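You operate a simulated robot arm through the tools that you are given. There is no shell and no other tool.

You are at the controls of a simulated robot arm. One attempt, no reset.

TASK
Clear the lane jam and run the bottle into the lane before the gate.
Fine: widen the lane to the width on the feed table's card and reset before the start; stop the table after.

Only the result counts: the job must be done as asked and must still hold three seconds after the hand-in. Knocking over, shifting, dropping, spilling or breaking anything else fails it.

THE ROBOT
A 7-joint arm with a three-finger gripper, fixed in place. Base frame: the origin is at the foot of the arm, x ahead of it, y to its left, z up. Readings come in mm, degrees, newtons and seconds.
Its first joint turns from -166.0 to 166.0 degrees. Payload 2.69 kg.
The TCP is the grasp point between the finger pads, 30 mm short of the fingertips. In the tool frame z runs along the fingers and y along their closing line. Largest opening 128 mm; the body of the gripper starts 117 mm behind the TCP.
Orientation is that of the tool frame in the base frame, as [roll, pitch, yaw] about the fixed x, y, z axes, in that order (R = Rz(yaw) Ry(pitch) Rx(roll)). With the fingers straight down and closing along the base's y, the tool's x points along the base's -x, its y along +y and its z along -z.

THE INTERFACE
- The arm moves only by the tool play_rows. Its argument "plan" is a list of rows, each an object of numbers (a shift or turn left out is 0, a gripper value left out holds the last): "x", "y", "z": the shift along the base's x, y, z in units of 40 mm (1.0 is 40 mm); "rx", "ry", "rz": the turn, a rotation vector about the base's x, y, z in units of 5 degrees (1.0 is 5 degrees); "hand": the finger opening in mm, from 0 to 128. In form: [{"x": .., "y": .., "z": .., "rx": .., "ry": .., "rz": .., "hand": ..}, ...]. A call has 1 to 20 rows; each row shifts and turns the commanded pose from where the row before left it. A call with a number of a shift or a turn outside -1 to 1 is refused whole. Each row takes 0.2 s and may step no farther than 50 mm and 8.6 degrees from the row before; otherwise, or with a gripper value out of range, the whole call is refused. A pose out of reach is approached as far as the arm can. The call stops where the force on the tool passes 80 N (or 10 N more than at its start, if that is more) or the arm is blocked; 0.2 s more then pass. The fingers move at their own pace and stop on an object; they squeeze with about 35 N. The grip force told is the motor's: it shows also when the fingers shut on nothing. Time passes only in rows, and 0.2 s behind the last, so rows that do not move let the fingers close. The reply holds the time, the measured pose of the TCP, the force on the tool along the base axes, the opening and the grip force, in the units named above and with some noise, with the torque about the TCP (base axes, N m) and any sound that the robot's microphone picked up.
- Cameras (640 x 400 px; columns grow to the right, rows downward): "scene" is fixed at [400.6, 499, 1268.2]; the picture's right is [-0.82, 0.58, 0.00], its down [0.11, 0.16, -0.98] and it looks along [-0.57, -0.80, -0.20] (base axes); focal length 214 px, centre (320, 200). "wrist" rides on the gripper at [58, 54, -131] in the tool frame; the picture's right is [-0.68, 0.74, 0.00], its down [-0.62, -0.57, -0.55] and it looks along [-0.40, -0.37, 0.84] (tool axes); focal length 234 px, centre (320, 200). There is no depth. A picture from a camera that has moved, and an enlarged one, comes with that camera's place and axes in the base frame and with its lens.
- capture(camera): a new picture of that camera. No time passes.
- move_column(by): slides the trunk up (or, below 0, down) by that many mm; the arm rides with it, the base frame stays. It gives what a move gives, with no picture.
- close_up(camera, box): a new picture of the part [left, top, right, bottom] of that camera's present view, enlarged. No time passes.
- sign_off(): hands the job in; it is judged then, once.

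Nothing tells you positions but the pictures and the camera data. Unless the task says otherwise, let go and move clear before handing in.

The tools are called after "Request:" by a JSON object that holds its "api" and its "payload". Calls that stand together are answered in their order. play_rows: Moves the arm, as the interface text tells. Its arguments: {"type":"object","properties":{"plan":{"type":"array","items":{"type":"object","properties":{"x":{"type":"number"},"y":{"type":"number"},"z":{"type":"number"},"rx":{"type":"number"},"ry":{"type":"number"},"rz":{"type":"number"},"hand":{"type":"number"}}}}},"required":["plan"]} The other tools are called the same way: move_column (by) slides the trunk up or down; capture (camera) takes a picture; close_up (camera, box) takes an enlarged picture of a part of a camera's view; sign_off () hands the job in.

At the start:

```text
t: 0.0
eef_pos: [498.9, 631.6, 1290.4]
ee_rot: [-180.0, 0.0, 180.0]
ft_force: [0.3, -0.1, -0.4]
ft_torque: [-0.02, 0.01, -0.03]
finger_gap: 127.8
grip_force: 0.1
trunk travel left (down, up): [-150.0, 200.0]
```

scene: 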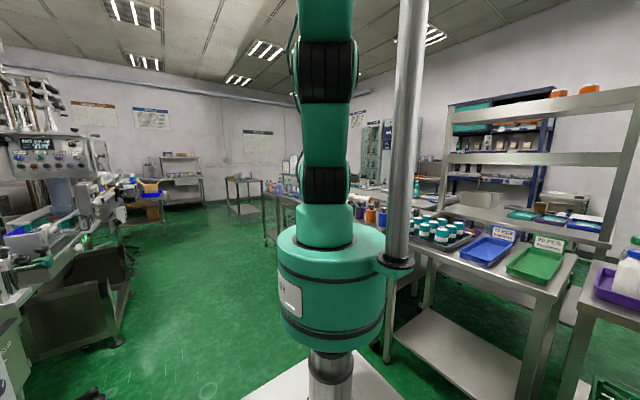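
wrist: 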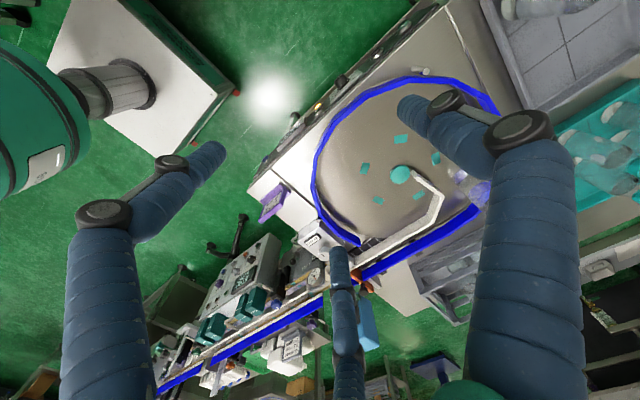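

I see a round feed table with a blue rim below the wrist camera, with a lane leading off it. I'll take enlarged views first to read the card and find the controls.

Request:
{"api": "close_up", "payload": {"camera": "wrist", "box": [240, 60, 500, 222]}}

Request:
{"api": "close_up", "payload": {"camera": "wrist", "box": [260, 200, 420, 300]}}

Request:
{"api": "close_up", "payload": {"camera": "wrist", "box": [150, 220, 390, 370]}}

Request:
{"api": "close_up", "payload": {"camera": "scene", "box": [0, 100, 240, 250]}}

```text
2.46 times, centred on (370, 141) of wrist
camera zoom: at [440.4, 686.8, 1421.0], right [0.68, 0.74, 0.0], down [0.62, -0.57, 0.55], along [0.4, -0.37, -0.84], focal length 576 px, centre (197, 345)
```

zoom: 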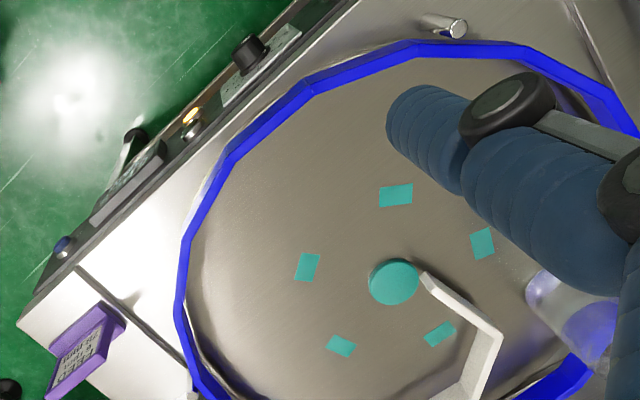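

```text
4.00 times, centred on (340, 250) of wrist
camera zoom: at [440.4, 686.8, 1421.0], right [0.68, 0.74, 0.0], down [0.62, -0.57, 0.55], along [0.4, -0.37, -0.84], focal length 937 px, centre (240, 0)
```

zoom: 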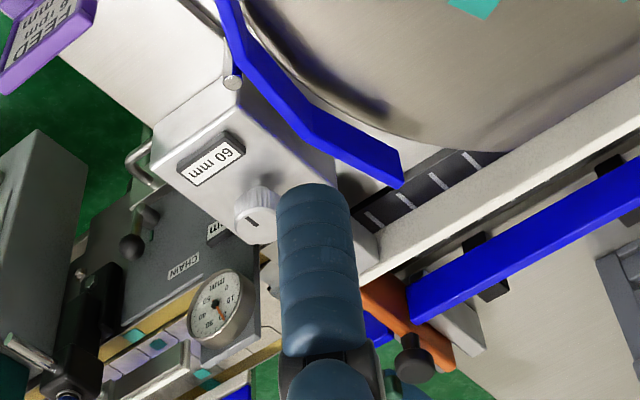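

```text
2.67 times, centred on (270, 295) of wrist
camera zoom: at [440.4, 686.8, 1421.0], right [0.68, 0.74, 0.0], down [0.62, -0.57, 0.55], along [0.4, -0.37, -0.84], focal length 624 px, centre (453, -53)
```

zoom: 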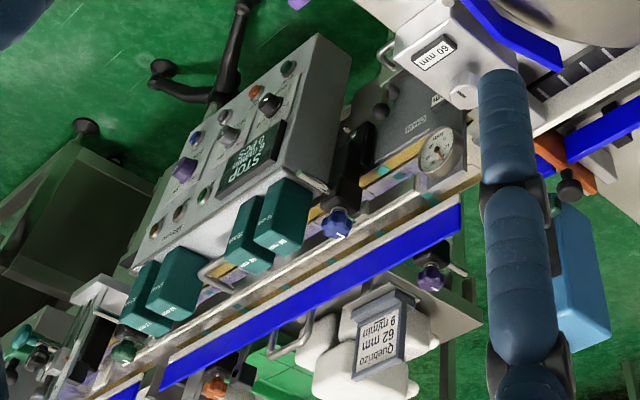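

```text
2.67 times, centred on (120, 175) of scene
camera zoom: at [400.6, 499.0, 1268.2], right [-0.82, 0.58, 0.0], down [0.11, 0.16, -0.98], along [-0.57, -0.8, -0.2], focal length 572 px, centre (853, 267)
```

zoom: 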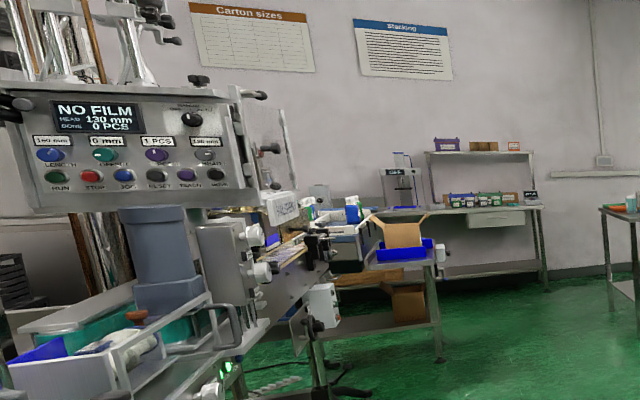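

The card is purple, at the table's near corner; the width readout shows 60 mm beside a white knob. I'll enlarge the card, the panel and the lane.

Request:
{"api": "close_up", "payload": {"camera": "wrist", "box": [250, 175, 306, 210]}}

Request:
{"api": "close_up", "payload": {"camera": "wrist", "box": [240, 60, 370, 190]}}

Request:
{"api": "close_up", "payload": {"camera": "wrist", "box": [290, 215, 350, 275]}}

Request:
{"api": "close_up", "payload": {"camera": "wrist", "box": [360, 160, 480, 260]}}

```text
11.43 times, centred on (278, 192) of wrist
camera zoom: at [440.4, 686.8, 1421.0], right [0.68, 0.74, 0.0], down [0.62, -0.57, 0.55], along [0.4, -0.37, -0.84], focal length 2676 px, centre (800, 286)
```

zoom: 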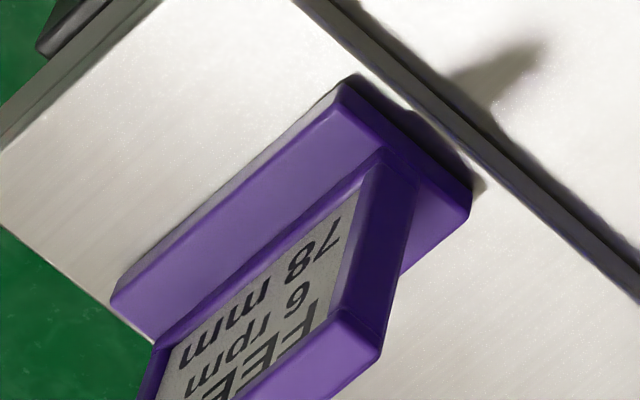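

```text
3.08 times, centred on (305, 125) of wrist
camera zoom: at [440.4, 686.8, 1421.0], right [0.68, 0.74, 0.0], down [0.62, -0.57, 0.55], along [0.4, -0.37, -0.84], focal length 720 px, centre (366, 431)
```

zoom: 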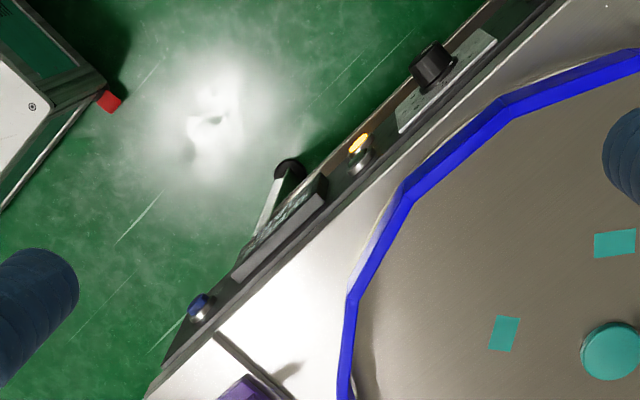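

```text
6.67 times, centred on (320, 245) of wrist
camera zoom: at [440.4, 686.8, 1421.0], right [0.68, 0.74, 0.0], down [0.62, -0.57, 0.55], along [0.4, -0.37, -0.84], focal length 1561 px, centre (320, -100)
```

zoom: 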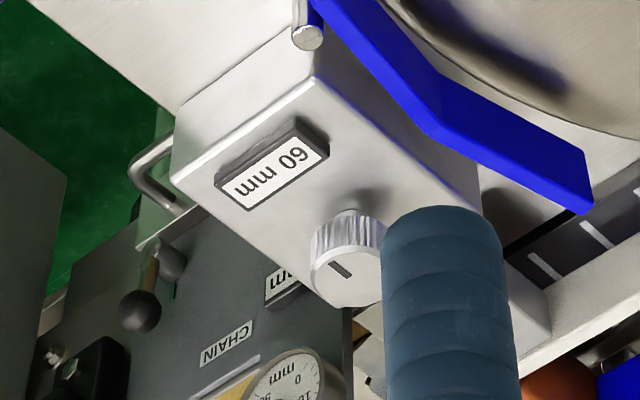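

```text
4.00 times, centred on (420, 210) of wrist
camera zoom: at [440.4, 686.8, 1421.0], right [0.68, 0.74, 0.0], down [0.62, -0.57, 0.55], along [0.4, -0.37, -0.84], focal length 937 px, centre (-80, 160)
```

zoom: 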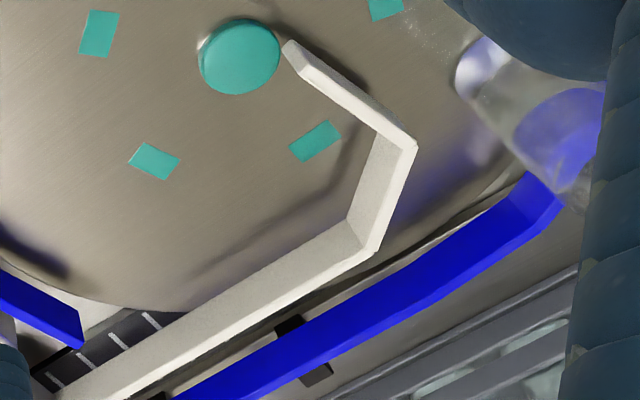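

The card reads "FEED 6 rpm 78 mm" and the lane readout shows 60 mm. The panel faces the robot (−x side), so I'll tilt the hand and back off to look at it.

Request:
{"api": "play_rows", "payload": {"plan": [{"x": -0.5, "ry": -1, "z": -0.3}, {"x": -0.5, "ry": -1, "z": -0.3}, {"x": -0.5, "ry": -1, "z": -0.3}, {"x": -0.5, "ry": -1, "z": -0.3}, {"x": -0.5, "ry": -1, "z": -0.3}, {"x": -0.5, "ry": -1, "z": -0.3}, {"x": -0.5, "ry": -1, "z": -0.3}, {"x": -0.5, "ry": -1, "z": -0.3}]}}

Request:
{"api": "capture", "payload": {"camera": "wrist"}}

Request:
{"api": "capture", "payload": {"camera": "scene"}}

```text
t: 1.8
eef_pos: [347.3, 622.4, 1177.6]
ee_rot: [-178.2, 39.8, -179.9]
ft_force: [0.6, 0.2, 0.3]
ft_torque: [0.02, 0.04, 0.0]
finger_gap: 127.9
grip_force: 0.0
trunk travel left (down, up): [-150.0, 200.0]
```

```text
taken
camera wrist: at [221.5, 680.3, 1239.5], right [0.53, 0.74, 0.41], down [0.11, -0.55, 0.83], along [0.84, -0.39, -0.38], focal length 234 px, centre (320, 200)
```

wrist: 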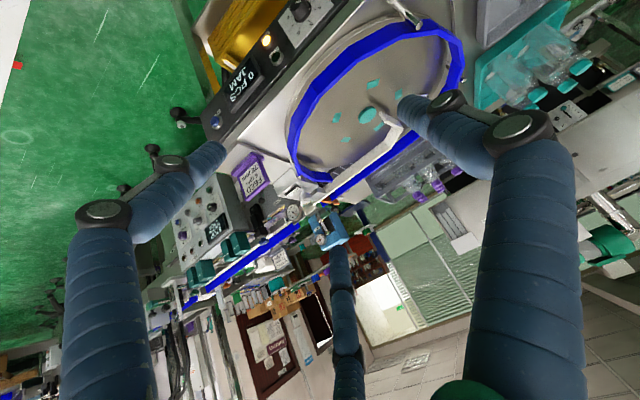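

```text
taken
```

scene: 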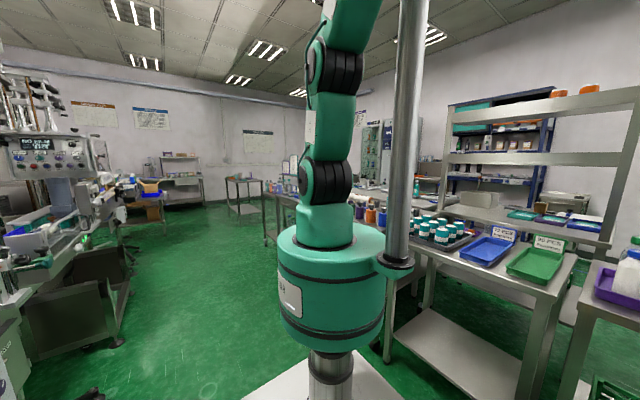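

The display says JAM, 0 PCS. Enlarging the panel and the lane from here.

Request:
{"api": "close_up", "payload": {"camera": "wrist", "box": [200, 0, 330, 150]}}

Request:
{"api": "close_up", "payload": {"camera": "wrist", "box": [270, 10, 480, 220]}}

Request:
{"api": "close_up", "payload": {"camera": "wrist", "box": [220, 140, 360, 250]}}

Request:
{"api": "close_up", "payload": {"camera": "wrist", "box": [235, 150, 275, 200]}}

```text
2.67 times, centred on (265, 75) of wrist
camera zoom: at [221.5, 680.3, 1239.5], right [0.53, 0.74, 0.41], down [0.11, -0.55, 0.83], along [0.84, -0.39, -0.38], focal length 624 px, centre (467, 533)
```

zoom: 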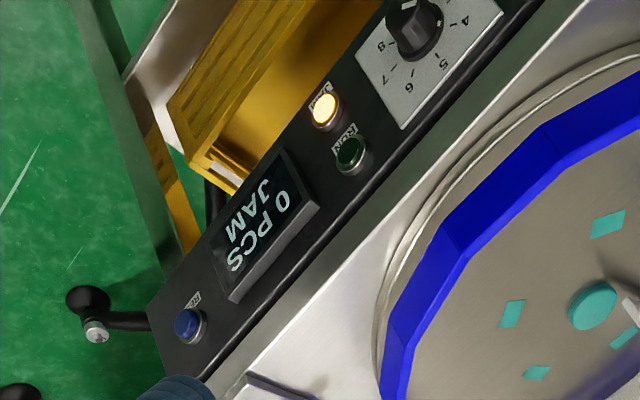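

```text
1.90 times, centred on (375, 115) of wrist
camera zoom: at [221.5, 680.3, 1239.5], right [0.53, 0.74, 0.41], down [0.11, -0.55, 0.83], along [0.84, -0.39, -0.38], focal length 446 px, centre (215, 362)
```

zoom: 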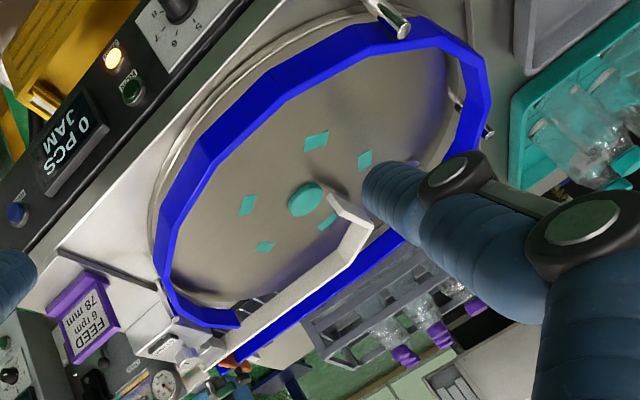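

```text
3.64 times, centred on (290, 195) of wrist
camera zoom: at [221.5, 680.3, 1239.5], right [0.53, 0.74, 0.41], down [0.11, -0.55, 0.83], along [0.84, -0.39, -0.38], focal length 852 px, centre (429, 218)
```

zoom: 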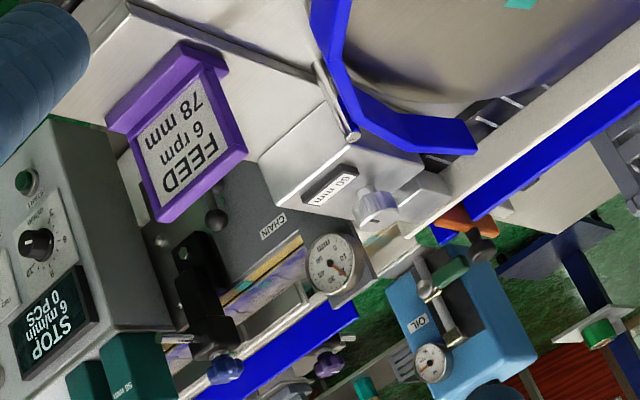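

```text
8.00 times, centred on (255, 175) of wrist
camera zoom: at [221.5, 680.3, 1239.5], right [0.53, 0.74, 0.41], down [0.11, -0.55, 0.83], along [0.84, -0.39, -0.38], focal length 1873 px, centre (840, 400)
```

zoom: 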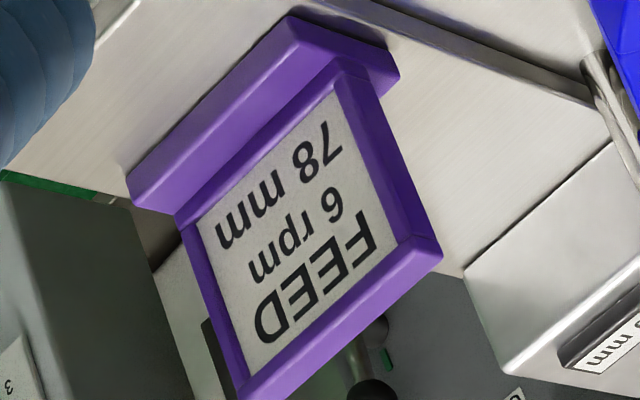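

Card confirmed: FEED, 6 rpm, 78 mm. By triangulation the panel lies near x≈530, z≈775, with the reset button at y≈380 and run at y≈590. I'm moving lower and nearer to read its labels.

Request:
{"api": "play_rows", "payload": {"plan": [{"x": 0.1, "ry": 1, "z": -0.9}, {"x": 0.1, "ry": 1, "z": -0.9}, {"x": 0.1, "ry": 1, "z": -0.9}, {"x": 0.1, "ry": 1, "z": -0.9}, {"x": 0.1, "z": -0.9}, {"z": -0.9}, {"z": -0.6}, {"z": 0}]}}

Request:
{"api": "capture", "payload": {"camera": "wrist"}}

Request:
{"api": "close_up", "payload": {"camera": "wrist", "box": [180, 0, 400, 200]}}

```text
t: 3.6
eef_pos: [357.8, 631.4, 953.8]
ee_rot: [-180.0, 20.0, 180.0]
ft_force: [0.5, -0.1, 0.0]
ft_torque: [-0.02, 0.03, -0.01]
finger_gap: 128.2
grip_force: 0.1
trunk travel left (down, up): [-150.0, 200.0]
```

```text
taken
camera wrist: at [260.0, 686.0, 1056.9], right [0.64, 0.74, 0.23], down [0.39, -0.57, 0.73], along [0.67, -0.37, -0.65], focal length 234 px, centre (320, 200)
```

wrist: 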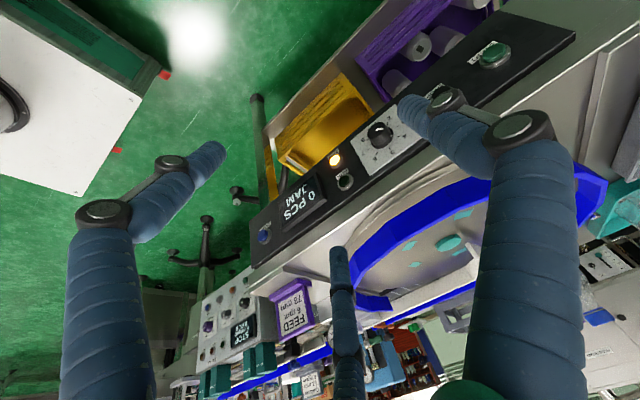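

```text
2.00 times, centred on (290, 100) of wrist
camera zoom: at [260.0, 686.0, 1056.9], right [0.64, 0.74, 0.23], down [0.39, -0.57, 0.73], along [0.67, -0.37, -0.65], focal length 468 px, centre (380, 400)
```

zoom: 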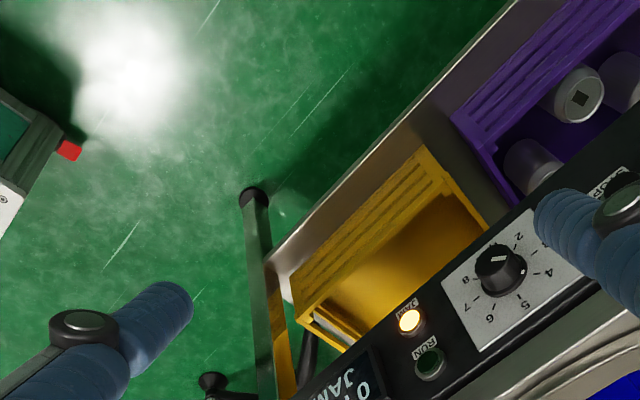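

Request:
{"api": "close_up", "payload": {"camera": "wrist", "box": [440, 20, 580, 110]}}

Request:
{"api": "close_up", "payload": {"camera": "wrist", "box": [240, 120, 430, 250]}}

Request:
{"api": "close_up", "payload": {"camera": "wrist", "box": [350, 100, 430, 170]}}

Request:
{"api": "close_up", "payload": {"camera": "wrist", "box": [340, 180, 620, 350]}}

```text
4.44 times, centred on (510, 65) of wrist
camera zoom: at [260.0, 686.0, 1056.9], right [0.64, 0.74, 0.23], down [0.39, -0.57, 0.73], along [0.67, -0.37, -0.65], focal length 1041 px, centre (-524, 800)
```

zoom: 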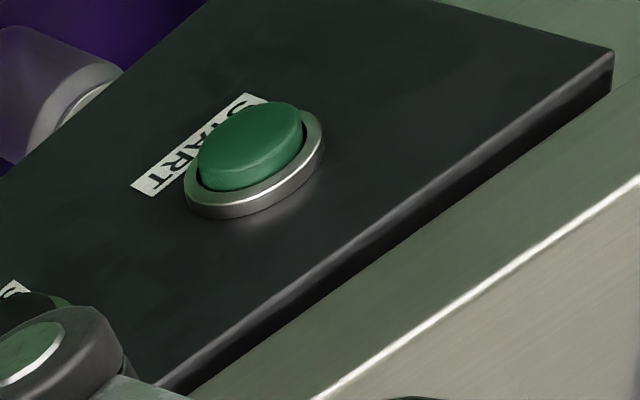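

```text
3.08 times, centred on (335, 185) of wrist
camera zoom: at [260.0, 686.0, 1056.9], right [0.64, 0.74, 0.23], down [0.39, -0.57, 0.73], along [0.67, -0.37, -0.65], focal length 720 px, centre (274, 246)
```

zoom: 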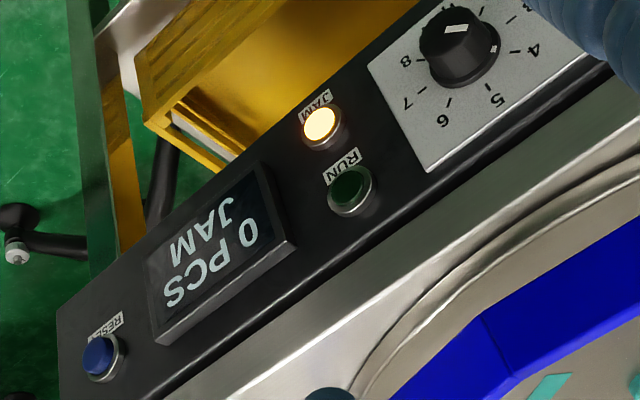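

```text
5.71 times, centred on (390, 135) of wrist
camera zoom: at [260.0, 686.0, 1056.9], right [0.64, 0.74, 0.23], down [0.39, -0.57, 0.73], along [0.67, -0.37, -0.65], focal length 1338 px, centre (-80, 571)
```

zoom: 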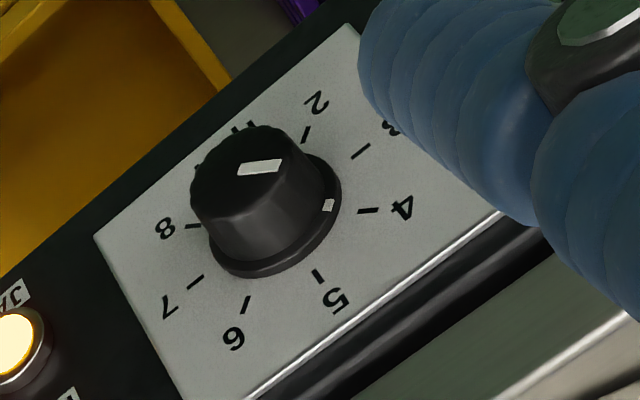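

```text
2.29 times, centred on (480, 265) of wrist
camera zoom: at [260.0, 686.0, 1056.9], right [0.64, 0.74, 0.23], down [0.39, -0.57, 0.73], along [0.67, -0.37, -0.65], focal length 535 px, centre (-46, 51)
```

zoom: 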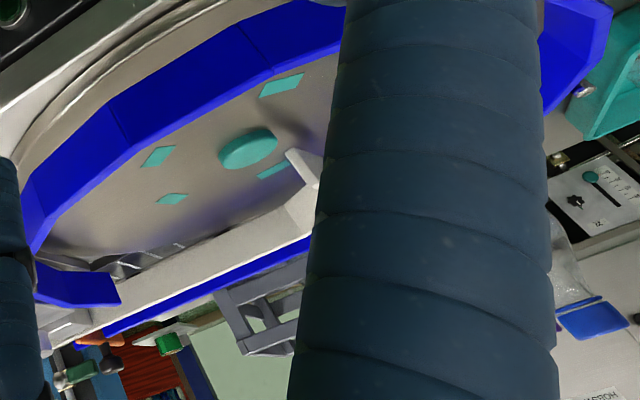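

The lit lamp is JAM and RUN is dark. START sits at the far +y end, with something hidden behind the finger that is likely STOP, and the speed dial is near 4. The width knob has a vertical axis near (824, 354, 926) and the table surface is about z≈863, so I'm going up and turning the hand to see the table, bottle and lane from above.

Request:
{"api": "play_rows", "payload": {"plan": [{"z": 0.9, "ry": 1}, {"z": 0.9, "ry": 1}, {"z": 0.9, "ry": 1}, {"z": 0.9, "ry": 1}, {"z": 0.9}, {"z": 0.9}, {"z": 0.9}, {"z": 0.9}, {"z": 0.2}]}}

Request:
{"api": "play_rows", "payload": {"plan": [{"x": 0.48, "y": -0.125, "rz": 1}, {"x": 0.48, "y": -0.125, "rz": 1}, {"x": 0.48, "y": -0.125, "rz": 1}, {"x": 0.48, "y": -0.125, "rz": 1}, {"x": 0.48, "y": -0.125, "rz": 1}, {"x": 0.48, "y": -0.125, "rz": 1}, {"x": 0.48, "y": -0.125, "rz": 1}, {"x": 0.48, "y": -0.125, "rz": 1}, {"x": 0.48, "y": -0.125, "rz": 1}, {"x": 0.48, "y": -0.125, "rz": 1}, {"x": 0.48, "y": -0.125, "rz": 1}, {"x": 0.48, "y": -0.125, "rz": 1}, {"x": 0.48, "y": -0.125, "rz": 1}, {"x": 0.48, "y": -0.125, "rz": 1}, {"x": 0.48, "y": -0.125, "rz": 1}, {"x": 0.48, "y": -0.125, "rz": 1}, {"x": 0.48, "y": -0.125, "rz": 1}, {"x": 0.48, "y": -0.125, "rz": 1}, {"x": 0}]}}

Request:
{"api": "capture", "payload": {"camera": "wrist"}}

```text
t: 5.6
eef_pos: [357.8, 630.6, 1250.0]
ee_rot: [180.0, 0.1, -179.9]
ft_force: [-0.7, 0.1, 0.8]
ft_torque: [0.01, -0.02, -0.03]
finger_gap: 128.1
grip_force: 0.1
trunk travel left (down, up): [-150.0, 200.0]
```

```text
t: 9.6
eef_pos: [705.7, 543.3, 1251.9]
ee_rot: [180.0, 0.0, -90.0]
ft_force: [0.3, -0.4, 0.2]
ft_torque: [-0.01, 0.05, 0.02]
finger_gap: 128.1
grip_force: 0.0
trunk travel left (down, up): [-150.0, 200.0]
```

```text
taken
camera wrist: at [650.9, 485.2, 1380.5], right [-0.74, 0.68, 0.0], down [0.57, 0.62, 0.55], along [0.37, 0.4, -0.84], focal length 234 px, centre (320, 200)
```

wrist: 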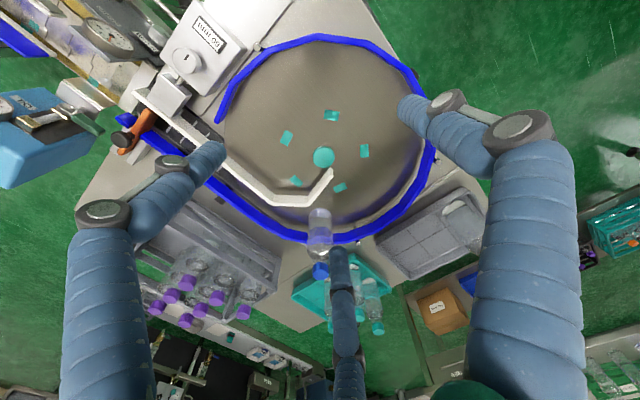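

Request:
{"api": "close_up", "payload": {"camera": "wrist", "box": [200, 20, 460, 280]}}

Request:
{"api": "close_up", "payload": {"camera": "wrist", "box": [90, 0, 260, 180]}}

Request:
{"api": "close_up", "payload": {"camera": "wrist", "box": [260, 180, 380, 290]}}

```text
1.54 times, centred on (330, 150) of wrist
camera zoom: at [650.9, 485.2, 1380.5], right [-0.74, 0.68, 0.0], down [0.57, 0.62, 0.55], along [0.37, 0.4, -0.84], focal length 360 px, centre (305, 277)
```

zoom: 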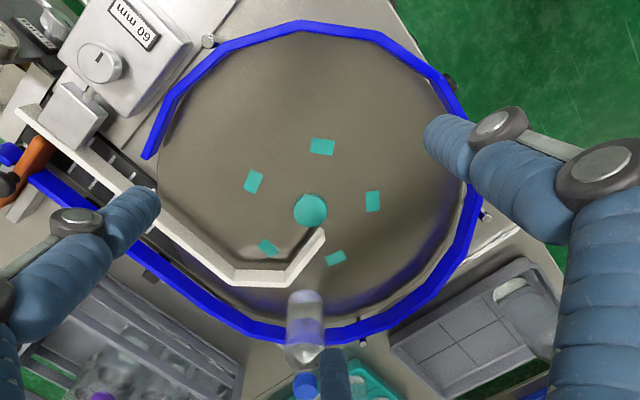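

```text
2.22 times, centred on (175, 90) of wrist
camera zoom: at [650.9, 485.2, 1380.5], right [-0.74, 0.68, 0.0], down [0.57, 0.62, 0.55], along [0.37, 0.4, -0.84], focal length 520 px, centre (642, 444)
```

zoom: 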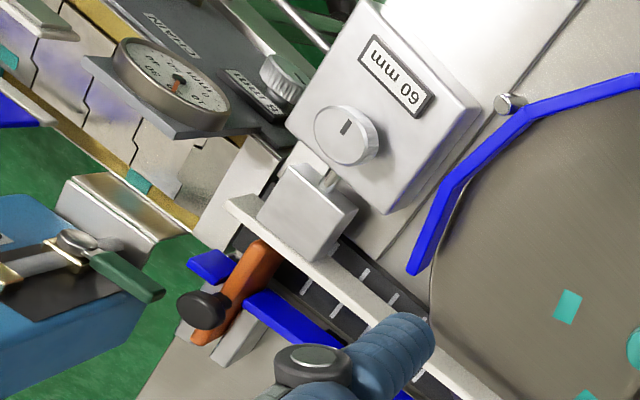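

```text
3.64 times, centred on (320, 235) of wrist
camera zoom: at [650.9, 485.2, 1380.5], right [-0.74, 0.68, 0.0], down [0.57, 0.62, 0.55], along [0.37, 0.4, -0.84], focal length 852 px, centre (320, 73)
```

zoom: 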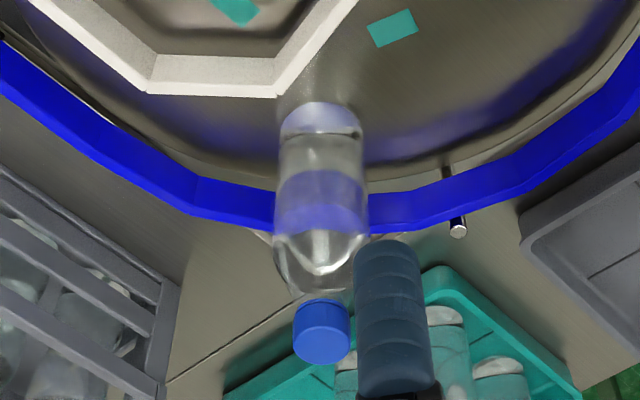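

The bottle stands wedged between the beige guide's corner and the blue rim. Widening the lane should shift that guide, and the width knob is a roughly 40 mm round knob with its top near (807, 360, 960). I'm moving above it, with the hand turned back to close along y.

Request:
{"api": "play_rows", "payload": {"plan": [{"x": 0.14, "y": -0.254, "z": -0.236, "rz": -1, "hand": 80}, {"x": 0.14, "y": -0.254, "z": -0.236, "rz": -1}, {"x": 0.14, "y": -0.254, "z": -0.236, "rz": -1}, {"x": 0.14, "y": -0.254, "z": -0.236, "rz": -1}, {"x": 0.14, "y": -0.254, "z": -0.236, "rz": -1}, {"x": 0.14, "y": -0.254, "z": -0.236, "rz": -1}, {"x": 0.14, "y": -0.254, "z": -0.236, "rz": -1}, {"x": 0.14, "y": -0.254, "z": -0.236, "rz": -1}, {"x": 0.14, "y": -0.254, "z": -0.236, "rz": -1}, {"x": 0.14, "y": -0.254, "z": -0.236, "rz": -1}, {"x": 0.14, "y": -0.254, "z": -0.236, "rz": -1}, {"x": 0.14, "y": -0.254, "z": -0.236, "rz": -1}, {"x": 0.14, "y": -0.254, "z": -0.236, "rz": -1}, {"x": 0.14, "y": -0.254, "z": -0.236, "rz": -1}, {"x": 0.14, "y": -0.254, "z": -0.236, "rz": -1}, {"x": 0.14, "y": -0.254, "z": -0.236, "rz": -1}, {"x": 0.14, "y": -0.254, "z": -0.236, "rz": -1}, {"x": 0.14, "y": -0.254, "z": -0.236, "rz": -1}, {"x": 0}]}}

Request:
{"api": "capture", "payload": {"camera": "wrist"}}

Request:
{"api": "close_up", "payload": {"camera": "wrist", "box": [220, 100, 420, 225]}}

```text
t: 13.6
eef_pos: [804.8, 359.1, 1081.4]
ee_rot: [180.0, 0.0, 179.9]
ft_force: [-0.4, 0.0, -0.8]
ft_torque: [0.03, 0.02, 0.0]
finger_gap: 80.1
grip_force: 0.1
trunk travel left (down, up): [-150.0, 200.0]
```

```text
taken
camera wrist: at [747.3, 412.2, 1212.1], right [0.68, 0.74, 0.0], down [0.61, -0.57, 0.55], along [0.4, -0.37, -0.84], focal length 234 px, centre (320, 200)
```

wrist: 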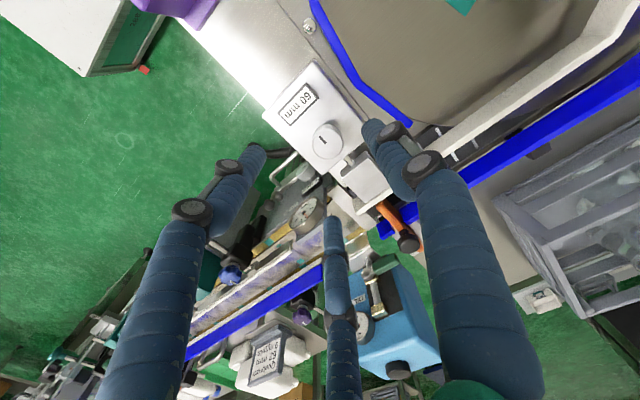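

```text
3.20 times, centred on (320, 162) of wrist
camera zoom: at [747.3, 412.2, 1212.1], right [0.68, 0.74, 0.0], down [0.61, -0.57, 0.55], along [0.4, -0.37, -0.84], focal length 749 px, centre (320, 320)
```

zoom: 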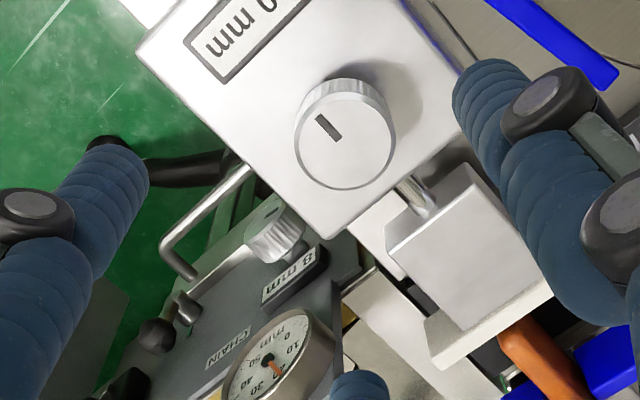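

The knob is close under the hand, offset about 10–20 mm in x. I'm lowering 60 mm while shifting a little to fix its height.

Request:
{"api": "play_rows", "payload": {"plan": [{"x": 0.35, "z": -0.5}, {"z": -0.5}, {"z": -0.4}, {"z": 0}]}}

Request:
{"api": "capture", "payload": {"camera": "wrist"}}

Request:
{"api": "close_up", "payload": {"camera": "wrist", "box": [240, 100, 400, 200]}}

```text
t: 14.6
eef_pos: [819.0, 358.4, 1024.2]
ee_rot: [180.0, 0.0, -180.0]
ft_force: [-0.7, 0.4, 1.1]
ft_torque: [0.01, 0.03, 0.0]
finger_gap: 80.0
grip_force: 0.0
trunk travel left (down, up): [-150.0, 200.0]
```

```text
taken
camera wrist: at [760.8, 413.0, 1156.0], right [0.68, 0.74, 0.0], down [0.62, -0.57, 0.55], along [0.4, -0.37, -0.84], focal length 234 px, centre (320, 200)
```

wrist: 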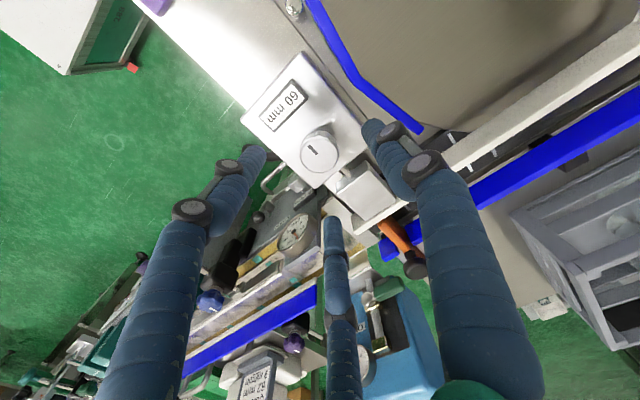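

```text
4.00 times, centred on (320, 150) of wrist
camera zoom: at [760.8, 413.0, 1156.0], right [0.68, 0.74, 0.0], down [0.62, -0.57, 0.55], along [0.4, -0.37, -0.84], focal length 937 px, centre (320, 400)
```

zoom: 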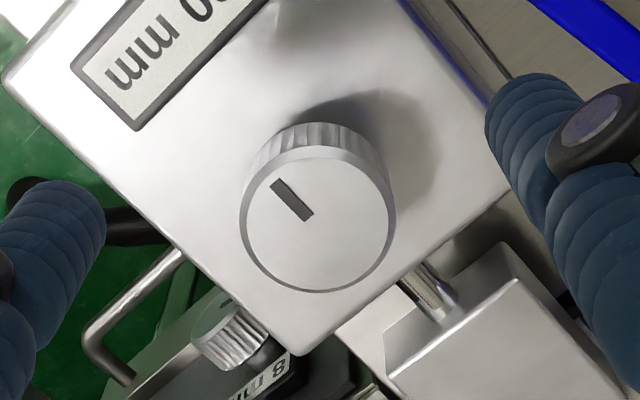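

Request:
{"api": "play_rows", "payload": {"plan": [{"z": -0.5}, {"z": -0.5}, {"z": 0}]}}

Request:
{"api": "close_up", "payload": {"camera": "wrist", "box": [200, 90, 440, 240]}}

```text
t: 15.4
eef_pos: [819.5, 359.3, 984.9]
ee_rot: [179.9, 0.0, -180.0]
ft_force: [-0.9, -0.2, 0.2]
ft_torque: [-0.01, 0.04, -0.03]
finger_gap: 79.8
grip_force: 0.0
trunk travel left (down, up): [-150.0, 200.0]
```

```text
2.67 times, centred on (320, 165) of wrist
camera zoom: at [761.6, 413.1, 1115.2], right [0.68, 0.74, 0.0], down [0.62, -0.57, 0.55], along [0.4, -0.37, -0.84], focal length 624 px, centre (320, 293)
```

zoom: 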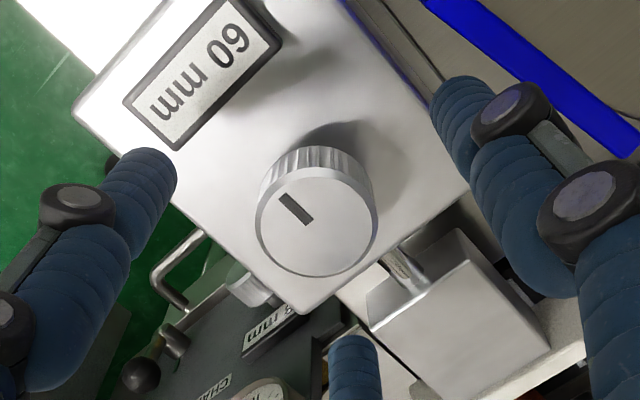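

Request:
{"api": "play_rows", "payload": {"plan": [{"x": 0.08, "y": -0.08, "z": -0.3}, {"z": -0.25}, {"z": 0}]}}

Request:
{"api": "close_up", "payload": {"camera": "wrist", "box": [200, 90, 440, 240]}}

```text
t: 16.2
eef_pos: [822.0, 355.8, 962.9]
ee_rot: [180.0, 0.0, 180.0]
ft_force: [0.7, -0.5, -0.6]
ft_torque: [0.02, -0.01, -0.02]
finger_gap: 80.1
grip_force: 0.1
trunk travel left (down, up): [-150.0, 200.0]
```

```text
2.67 times, centred on (320, 165) of wrist
camera zoom: at [764.4, 410.1, 1093.1], right [0.68, 0.74, 0.0], down [0.62, -0.57, 0.55], along [0.4, -0.37, -0.84], focal length 624 px, centre (320, 293)
```

zoom: 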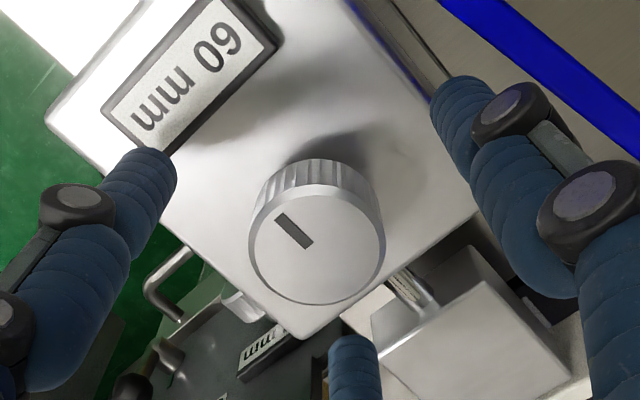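

The knob top is at about (822, 356, 950) and the hand is centred on it with tips about 17 mm below the top. Closing on it.

Request:
{"api": "play_rows", "payload": {"plan": [{"hand": 46}, {"hand": 30}, {"hand": 28}, {}]}}

Request:
{"api": "close_up", "payload": {"camera": "wrist", "box": [200, 90, 440, 240]}}

```text
t: 17.2
eef_pos: [824.0, 354.7, 962.6]
ee_rot: [-180.0, -0.1, -179.9]
ft_force: [19.6, -9.1, -0.5]
ft_torque: [-0.17, -0.56, 0.05]
finger_gap: 42.6
grip_force: 10.2
trunk travel left (down, up): [-150.0, 200.0]
```

```text
2.67 times, centred on (320, 165) of wrist
camera zoom: at [765.7, 409.5, 1093.4], right [0.68, 0.74, 0.0], down [0.62, -0.57, 0.55], along [0.4, -0.37, -0.84], focal length 624 px, centre (320, 293)
```

zoom: 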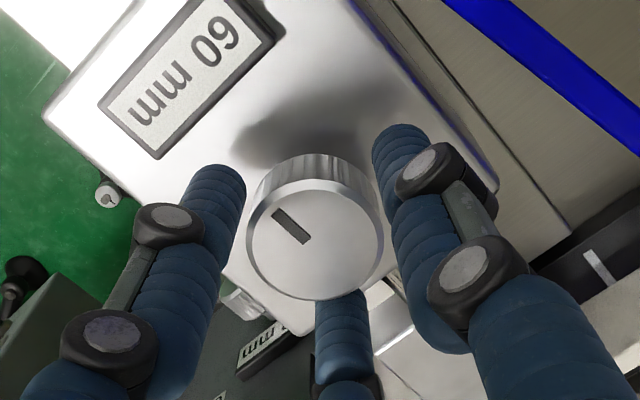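

The fingers hold the knob, with a slight side load telling me to shift +x. I'll relieve that and test a 20° turn counter-clockwise.

Request:
{"api": "play_rows", "payload": {"plan": [{"x": 0.05, "y": -0.03}, {"x": 0.03, "y": -0.02}, {"rz": 1}, {"rz": 1}, {"rz": 1}, {"rz": 1}, {}]}}

Request:
{"api": "close_up", "payload": {"camera": "wrist", "box": [200, 90, 440, 240]}}

```text
t: 18.8
eef_pos: [824.4, 353.0, 961.7]
ee_rot: [-180.0, -0.1, -160.0]
ft_force: [8.3, -5.1, -5.0]
ft_torque: [-0.02, -0.18, 0.02]
finger_gap: 38.5
grip_force: 7.8
trunk travel left (down, up): [-150.0, 200.0]
```

```text
2.67 times, centred on (320, 165) of wrist
camera zoom: at [752.1, 384.4, 1093.5], right [0.38, 0.92, 0.0], down [0.77, -0.32, 0.55], along [0.51, -0.21, -0.84], focal length 624 px, centre (320, 293)
```

zoom: 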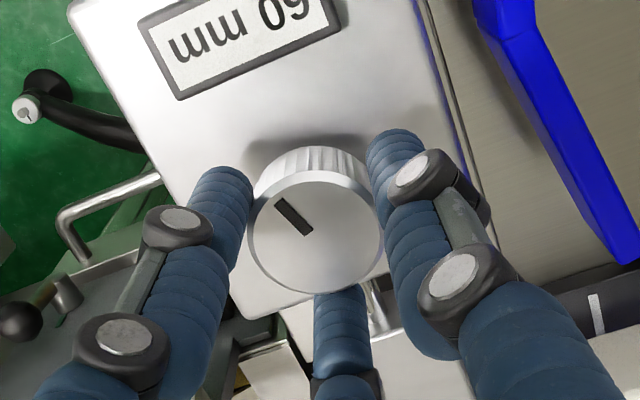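

Request:
{"api": "close_up", "payload": {"camera": "wrist", "box": [240, 60, 340, 140]}}

Request:
{"api": "capture", "payload": {"camera": "wrist"}}

```text
5.00 times, centred on (290, 100) of wrist
camera zoom: at [752.1, 384.4, 1093.5], right [0.38, 0.92, 0.0], down [0.77, -0.32, 0.55], along [0.51, -0.21, -0.84], focal length 1171 px, centre (470, 700)
```

zoom: 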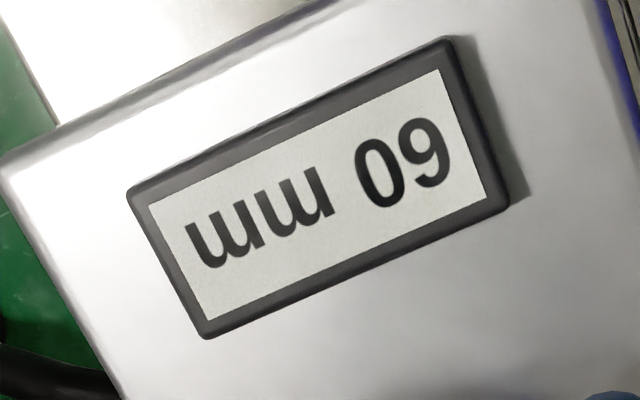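

```text
taken
camera wrist: at [752.1, 384.4, 1093.5], right [0.38, 0.92, 0.0], down [0.77, -0.32, 0.55], along [0.51, -0.21, -0.84], focal length 234 px, centre (320, 200)
```

wrist: 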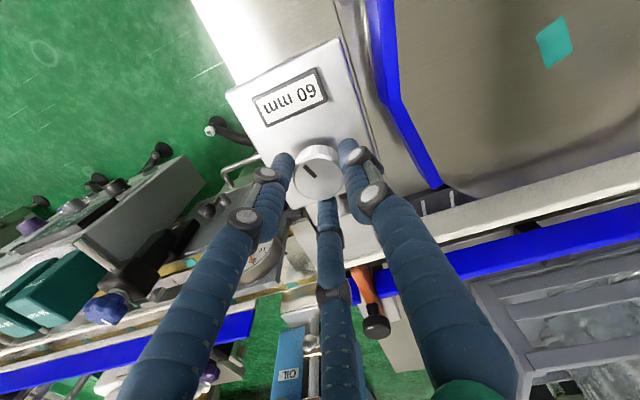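

The knob turned with the hand but the readout still shows 60. I'll turn further the same way and look again.

Request:
{"api": "play_rows", "payload": {"plan": [{"rz": 1}, {"rz": 1}, {"rz": 1}, {"rz": 1}, {}]}}

Request:
{"api": "close_up", "payload": {"camera": "wrist", "box": [220, 40, 420, 220]}}

```text
t: 20.0
eef_pos: [823.7, 352.4, 962.3]
ee_rot: [180.0, -0.1, -140.0]
ft_force: [1.5, -5.7, -3.6]
ft_torque: [-0.15, 0.0, 0.0]
finger_gap: 38.5
grip_force: 7.5
trunk travel left (down, up): [-150.0, 200.0]
```

```text
2.22 times, centred on (320, 130) of wrist
camera zoom: at [745.9, 357.1, 1093.8], right [0.04, 1.0, 0.0], down [0.84, -0.04, 0.55], along [0.55, -0.02, -0.84], focal length 520 px, centre (320, 356)
```

zoom: 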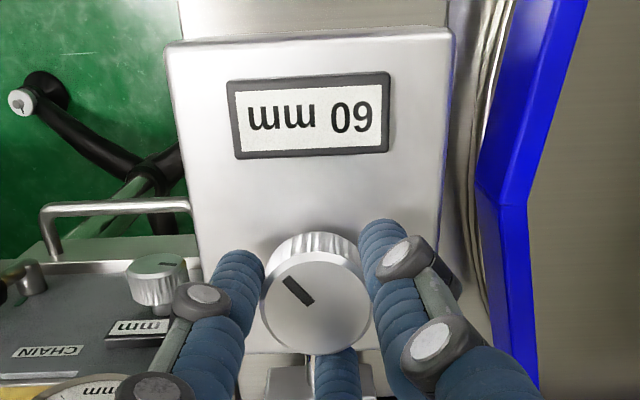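

No change yet at +40°, with almost no torque, so I may be at the low stop. Turning back and past the start, clockwise.

Request:
{"api": "play_rows", "payload": {"plan": [{"rz": -1}, {"rz": -1}, {"rz": -1}, {"rz": -1}, {"rz": -1}, {"rz": -1}, {"rz": -1}, {"rz": -1}, {"rz": -1}, {"rz": -1}, {"rz": -1}, {"rz": -1}, {}]}}

Request:
{"api": "close_up", "payload": {"camera": "wrist", "box": [220, 40, 420, 220]}}

```text
t: 22.8
eef_pos: [825.7, 352.2, 963.2]
ee_rot: [-179.9, 0.0, 159.9]
ft_force: [4.0, -9.8, -0.4]
ft_torque: [-0.29, -0.17, 0.02]
finger_gap: 38.4
grip_force: 7.7
trunk travel left (down, up): [-150.0, 200.0]
```

```text
2.22 times, centred on (320, 130) of wrist
camera zoom: at [789.4, 424.0, 1093.9], right [0.89, 0.46, 0.0], down [0.38, -0.74, 0.55], along [0.25, -0.49, -0.84], focal length 520 px, centre (320, 356)
```

zoom: 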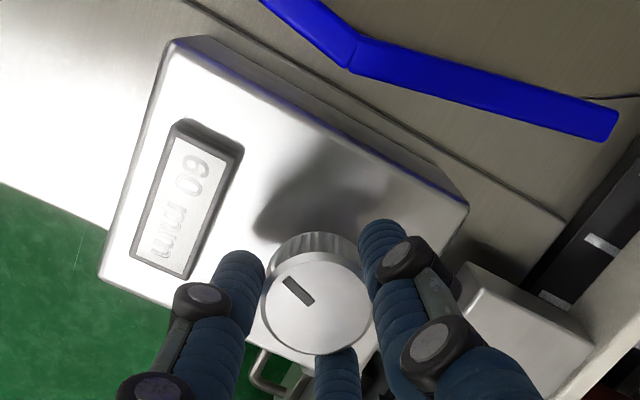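

Request:
{"api": "play_rows", "payload": {"plan": [{"rz": -1}, {"rz": -1}, {"rz": -1}, {"rz": -1}, {"rz": -1}, {"rz": -1}, {"rz": -1}, {"rz": -1}, {"rz": -1}, {"rz": -1}, {}]}}

Request:
{"api": "close_up", "payload": {"camera": "wrist", "box": [180, 40, 420, 240]}}

```text
t: 25.2
eef_pos: [824.7, 351.8, 963.2]
ee_rot: [-180.0, -0.1, 109.9]
ft_force: [-2.8, -12.9, 0.3]
ft_torque: [-0.37, 0.06, 0.01]
finger_gap: 37.8
grip_force: 6.8
trunk travel left (down, up): [-150.0, 200.0]
```

```text
2.00 times, centred on (300, 140) of wrist
camera zoom: at [856.7, 426.2, 1093.8], right [0.92, -0.39, 0.0], down [-0.32, -0.77, 0.55], along [-0.21, -0.51, -0.84], focal length 468 px, centre (360, 320)
```

zoom: 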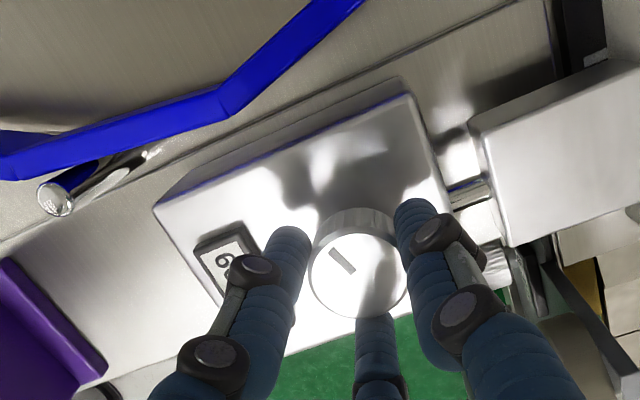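

Request:
{"api": "close_up", "payload": {"camera": "wrist", "box": [230, 130, 310, 190]}}

Request:
{"api": "play_rows", "payload": {"plan": [{"hand": 70}, {"hand": 70}, {"z": 0.5}]}}

Request:
{"api": "close_up", "payload": {"camera": "wrist", "box": [180, 40, 420, 240]}}

```text
6.67 times, centred on (270, 160) of wrist
camera zoom: at [856.7, 426.2, 1093.8], right [0.92, -0.39, 0.0], down [-0.32, -0.77, 0.55], along [-0.21, -0.51, -0.84], focal length 1561 px, centre (653, 467)
```

zoom: 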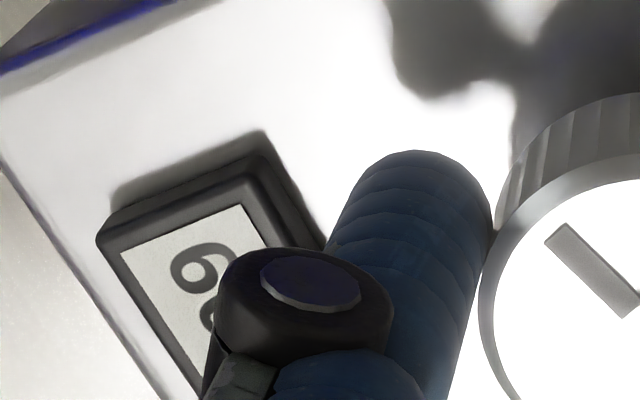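

```text
t: 26.0
eef_pos: [824.4, 352.2, 983.2]
ee_rot: [-180.0, 0.0, 110.0]
ft_force: [-0.4, 0.1, -0.7]
ft_torque: [0.02, 0.01, -0.01]
finger_gap: 70.0
grip_force: 0.0
trunk travel left (down, up): [-150.0, 200.0]
```

```text
2.00 times, centred on (300, 140) of wrist
camera zoom: at [856.0, 427.0, 1112.7], right [0.92, -0.38, 0.0], down [-0.32, -0.77, 0.55], along [-0.21, -0.51, -0.84], focal length 468 px, centre (360, 320)
```

zoom: 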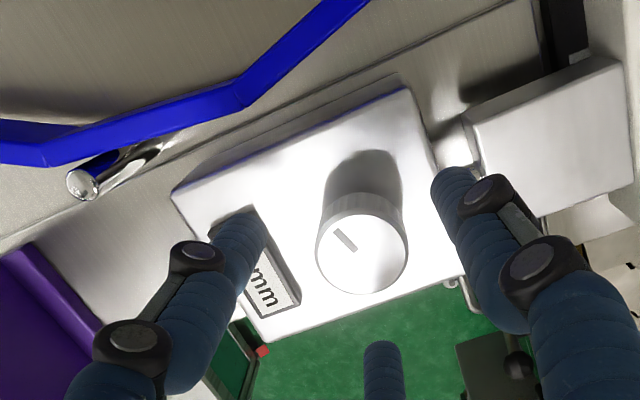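

Request:
{"api": "play_rows", "payload": {"plan": [{"rz": 1}, {"rz": 1}, {"rz": 1}, {"rz": 1}, {"rz": 1}, {"rz": 1}, {"rz": 1}, {"rz": 1}, {"rz": 1}, {"rz": 1}, {"rz": 1}, {"rz": 1}, {"rz": 1}, {"rz": 1}, {"rz": 1}, {"rz": 1}, {"rz": 1}, {"rz": 1}, {}]}}

Request:
{"api": "close_up", "payload": {"camera": "wrist", "box": [200, 40, 440, 240]}}

Request:
{"api": "capture", "payload": {"camera": "wrist"}}

```text
t: 30.0
eef_pos: [825.3, 353.9, 983.1]
ee_rot: [179.9, 0.0, -160.0]
ft_force: [0.0, 0.0, 0.0]
ft_torque: [-0.02, 0.0, -0.01]
finger_gap: 70.1
grip_force: 0.1
trunk travel left (down, up): [-150.0, 200.0]
```

```text
2.00 times, centred on (320, 140) of wrist
camera zoom: at [752.3, 384.1, 1114.2], right [0.38, 0.92, 0.0], down [0.77, -0.32, 0.55], along [0.51, -0.21, -0.84], focal length 468 px, centre (320, 320)
```

zoom: 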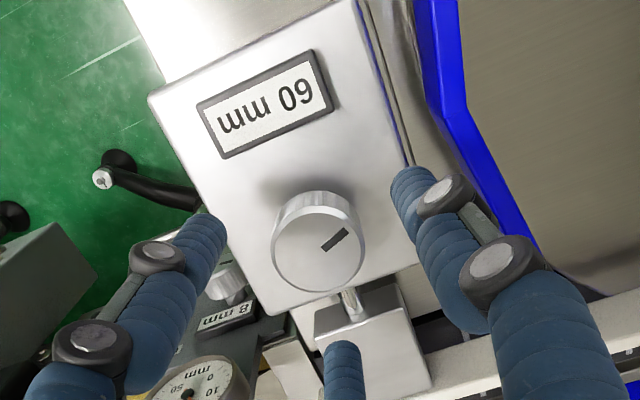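

```text
taken
camera wrist: at [752.3, 384.1, 1114.2], right [0.38, 0.92, 0.0], down [0.77, -0.32, 0.55], along [0.51, -0.21, -0.84], focal length 234 px, centre (320, 200)
```

wrist: 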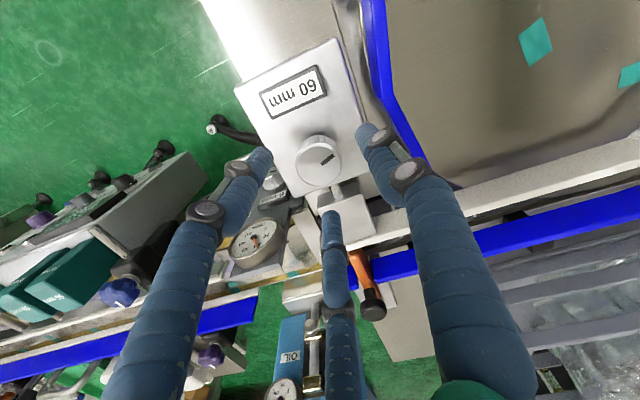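

Still 60 at a net −70°, so either the knob needs many turns or something blocks it. I'll inspect the block, shaft and orange arm.

Request:
{"api": "close_up", "payload": {"camera": "wrist", "box": [280, 130, 480, 320]}}

Request:
{"api": "close_up", "payload": {"camera": "wrist", "box": [200, 90, 300, 170]}}

```text
2.11 times, centred on (380, 225) of wrist
camera zoom: at [752.3, 384.1, 1114.2], right [0.38, 0.92, 0.0], down [0.77, -0.32, 0.55], along [0.51, -0.21, -0.84], focal length 493 px, centre (194, 147)
```

zoom: 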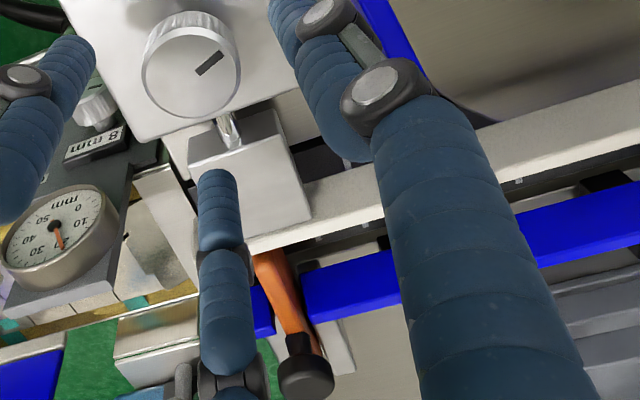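

```text
5.00 times, centred on (250, 130) of wrist
camera zoom: at [752.3, 384.1, 1114.2], right [0.38, 0.92, 0.0], down [0.77, -0.32, 0.55], along [0.51, -0.21, -0.84], focal length 1171 px, centre (670, 550)
```

zoom: 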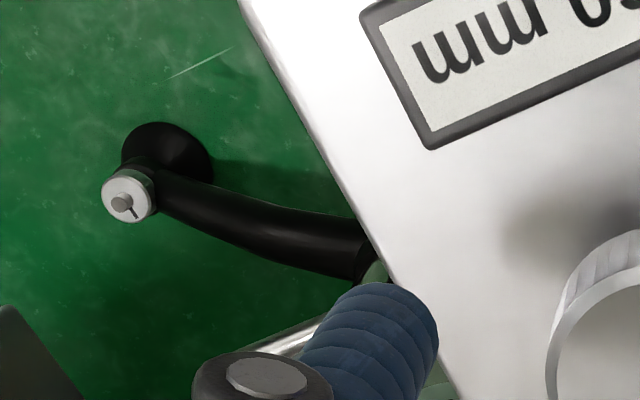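

The knob top is likely a bit lower than I took it (about z 938, centre (825, 353)). I'll regrip 10 mm deeper and turn clockwise a long way to see whether the readout moves.

Request:
{"api": "play_rows", "payload": {"plan": [{"z": -0.4}, {"z": -0.35}, {"hand": 30}, {"hand": 28}, {}, {"rz": -1}, {"rz": -1}, {"rz": -1}, {"rz": -1}, {"rz": -1}, {"rz": -1}, {"rz": -1}, {"rz": -1}, {}]}}

Request:
{"api": "close_up", "payload": {"camera": "wrist", "box": [200, 40, 440, 240]}}

```text
t: 33.0
eef_pos: [824.7, 352.4, 954.6]
ee_rot: [-179.9, 0.0, 160.0]
ft_force: [6.1, -10.7, 1.0]
ft_torque: [-0.38, -0.16, -0.01]
finger_gap: 37.5
grip_force: 6.9
trunk travel left (down, up): [-150.0, 200.0]
```

```text
2.00 times, centred on (320, 140) of wrist
camera zoom: at [789.3, 423.8, 1084.3], right [0.89, 0.46, 0.0], down [0.38, -0.74, 0.55], along [0.25, -0.49, -0.84], focal length 468 px, centre (320, 320)
```

zoom: 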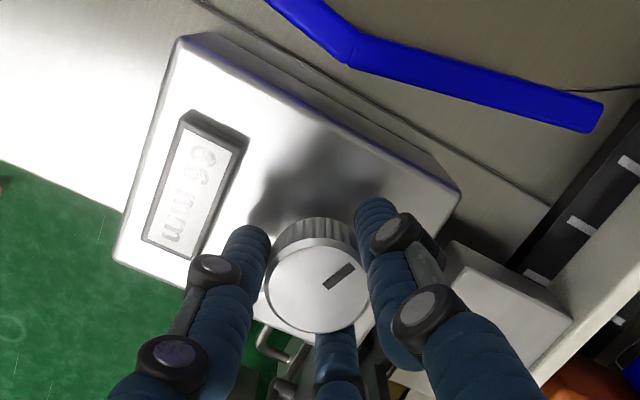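

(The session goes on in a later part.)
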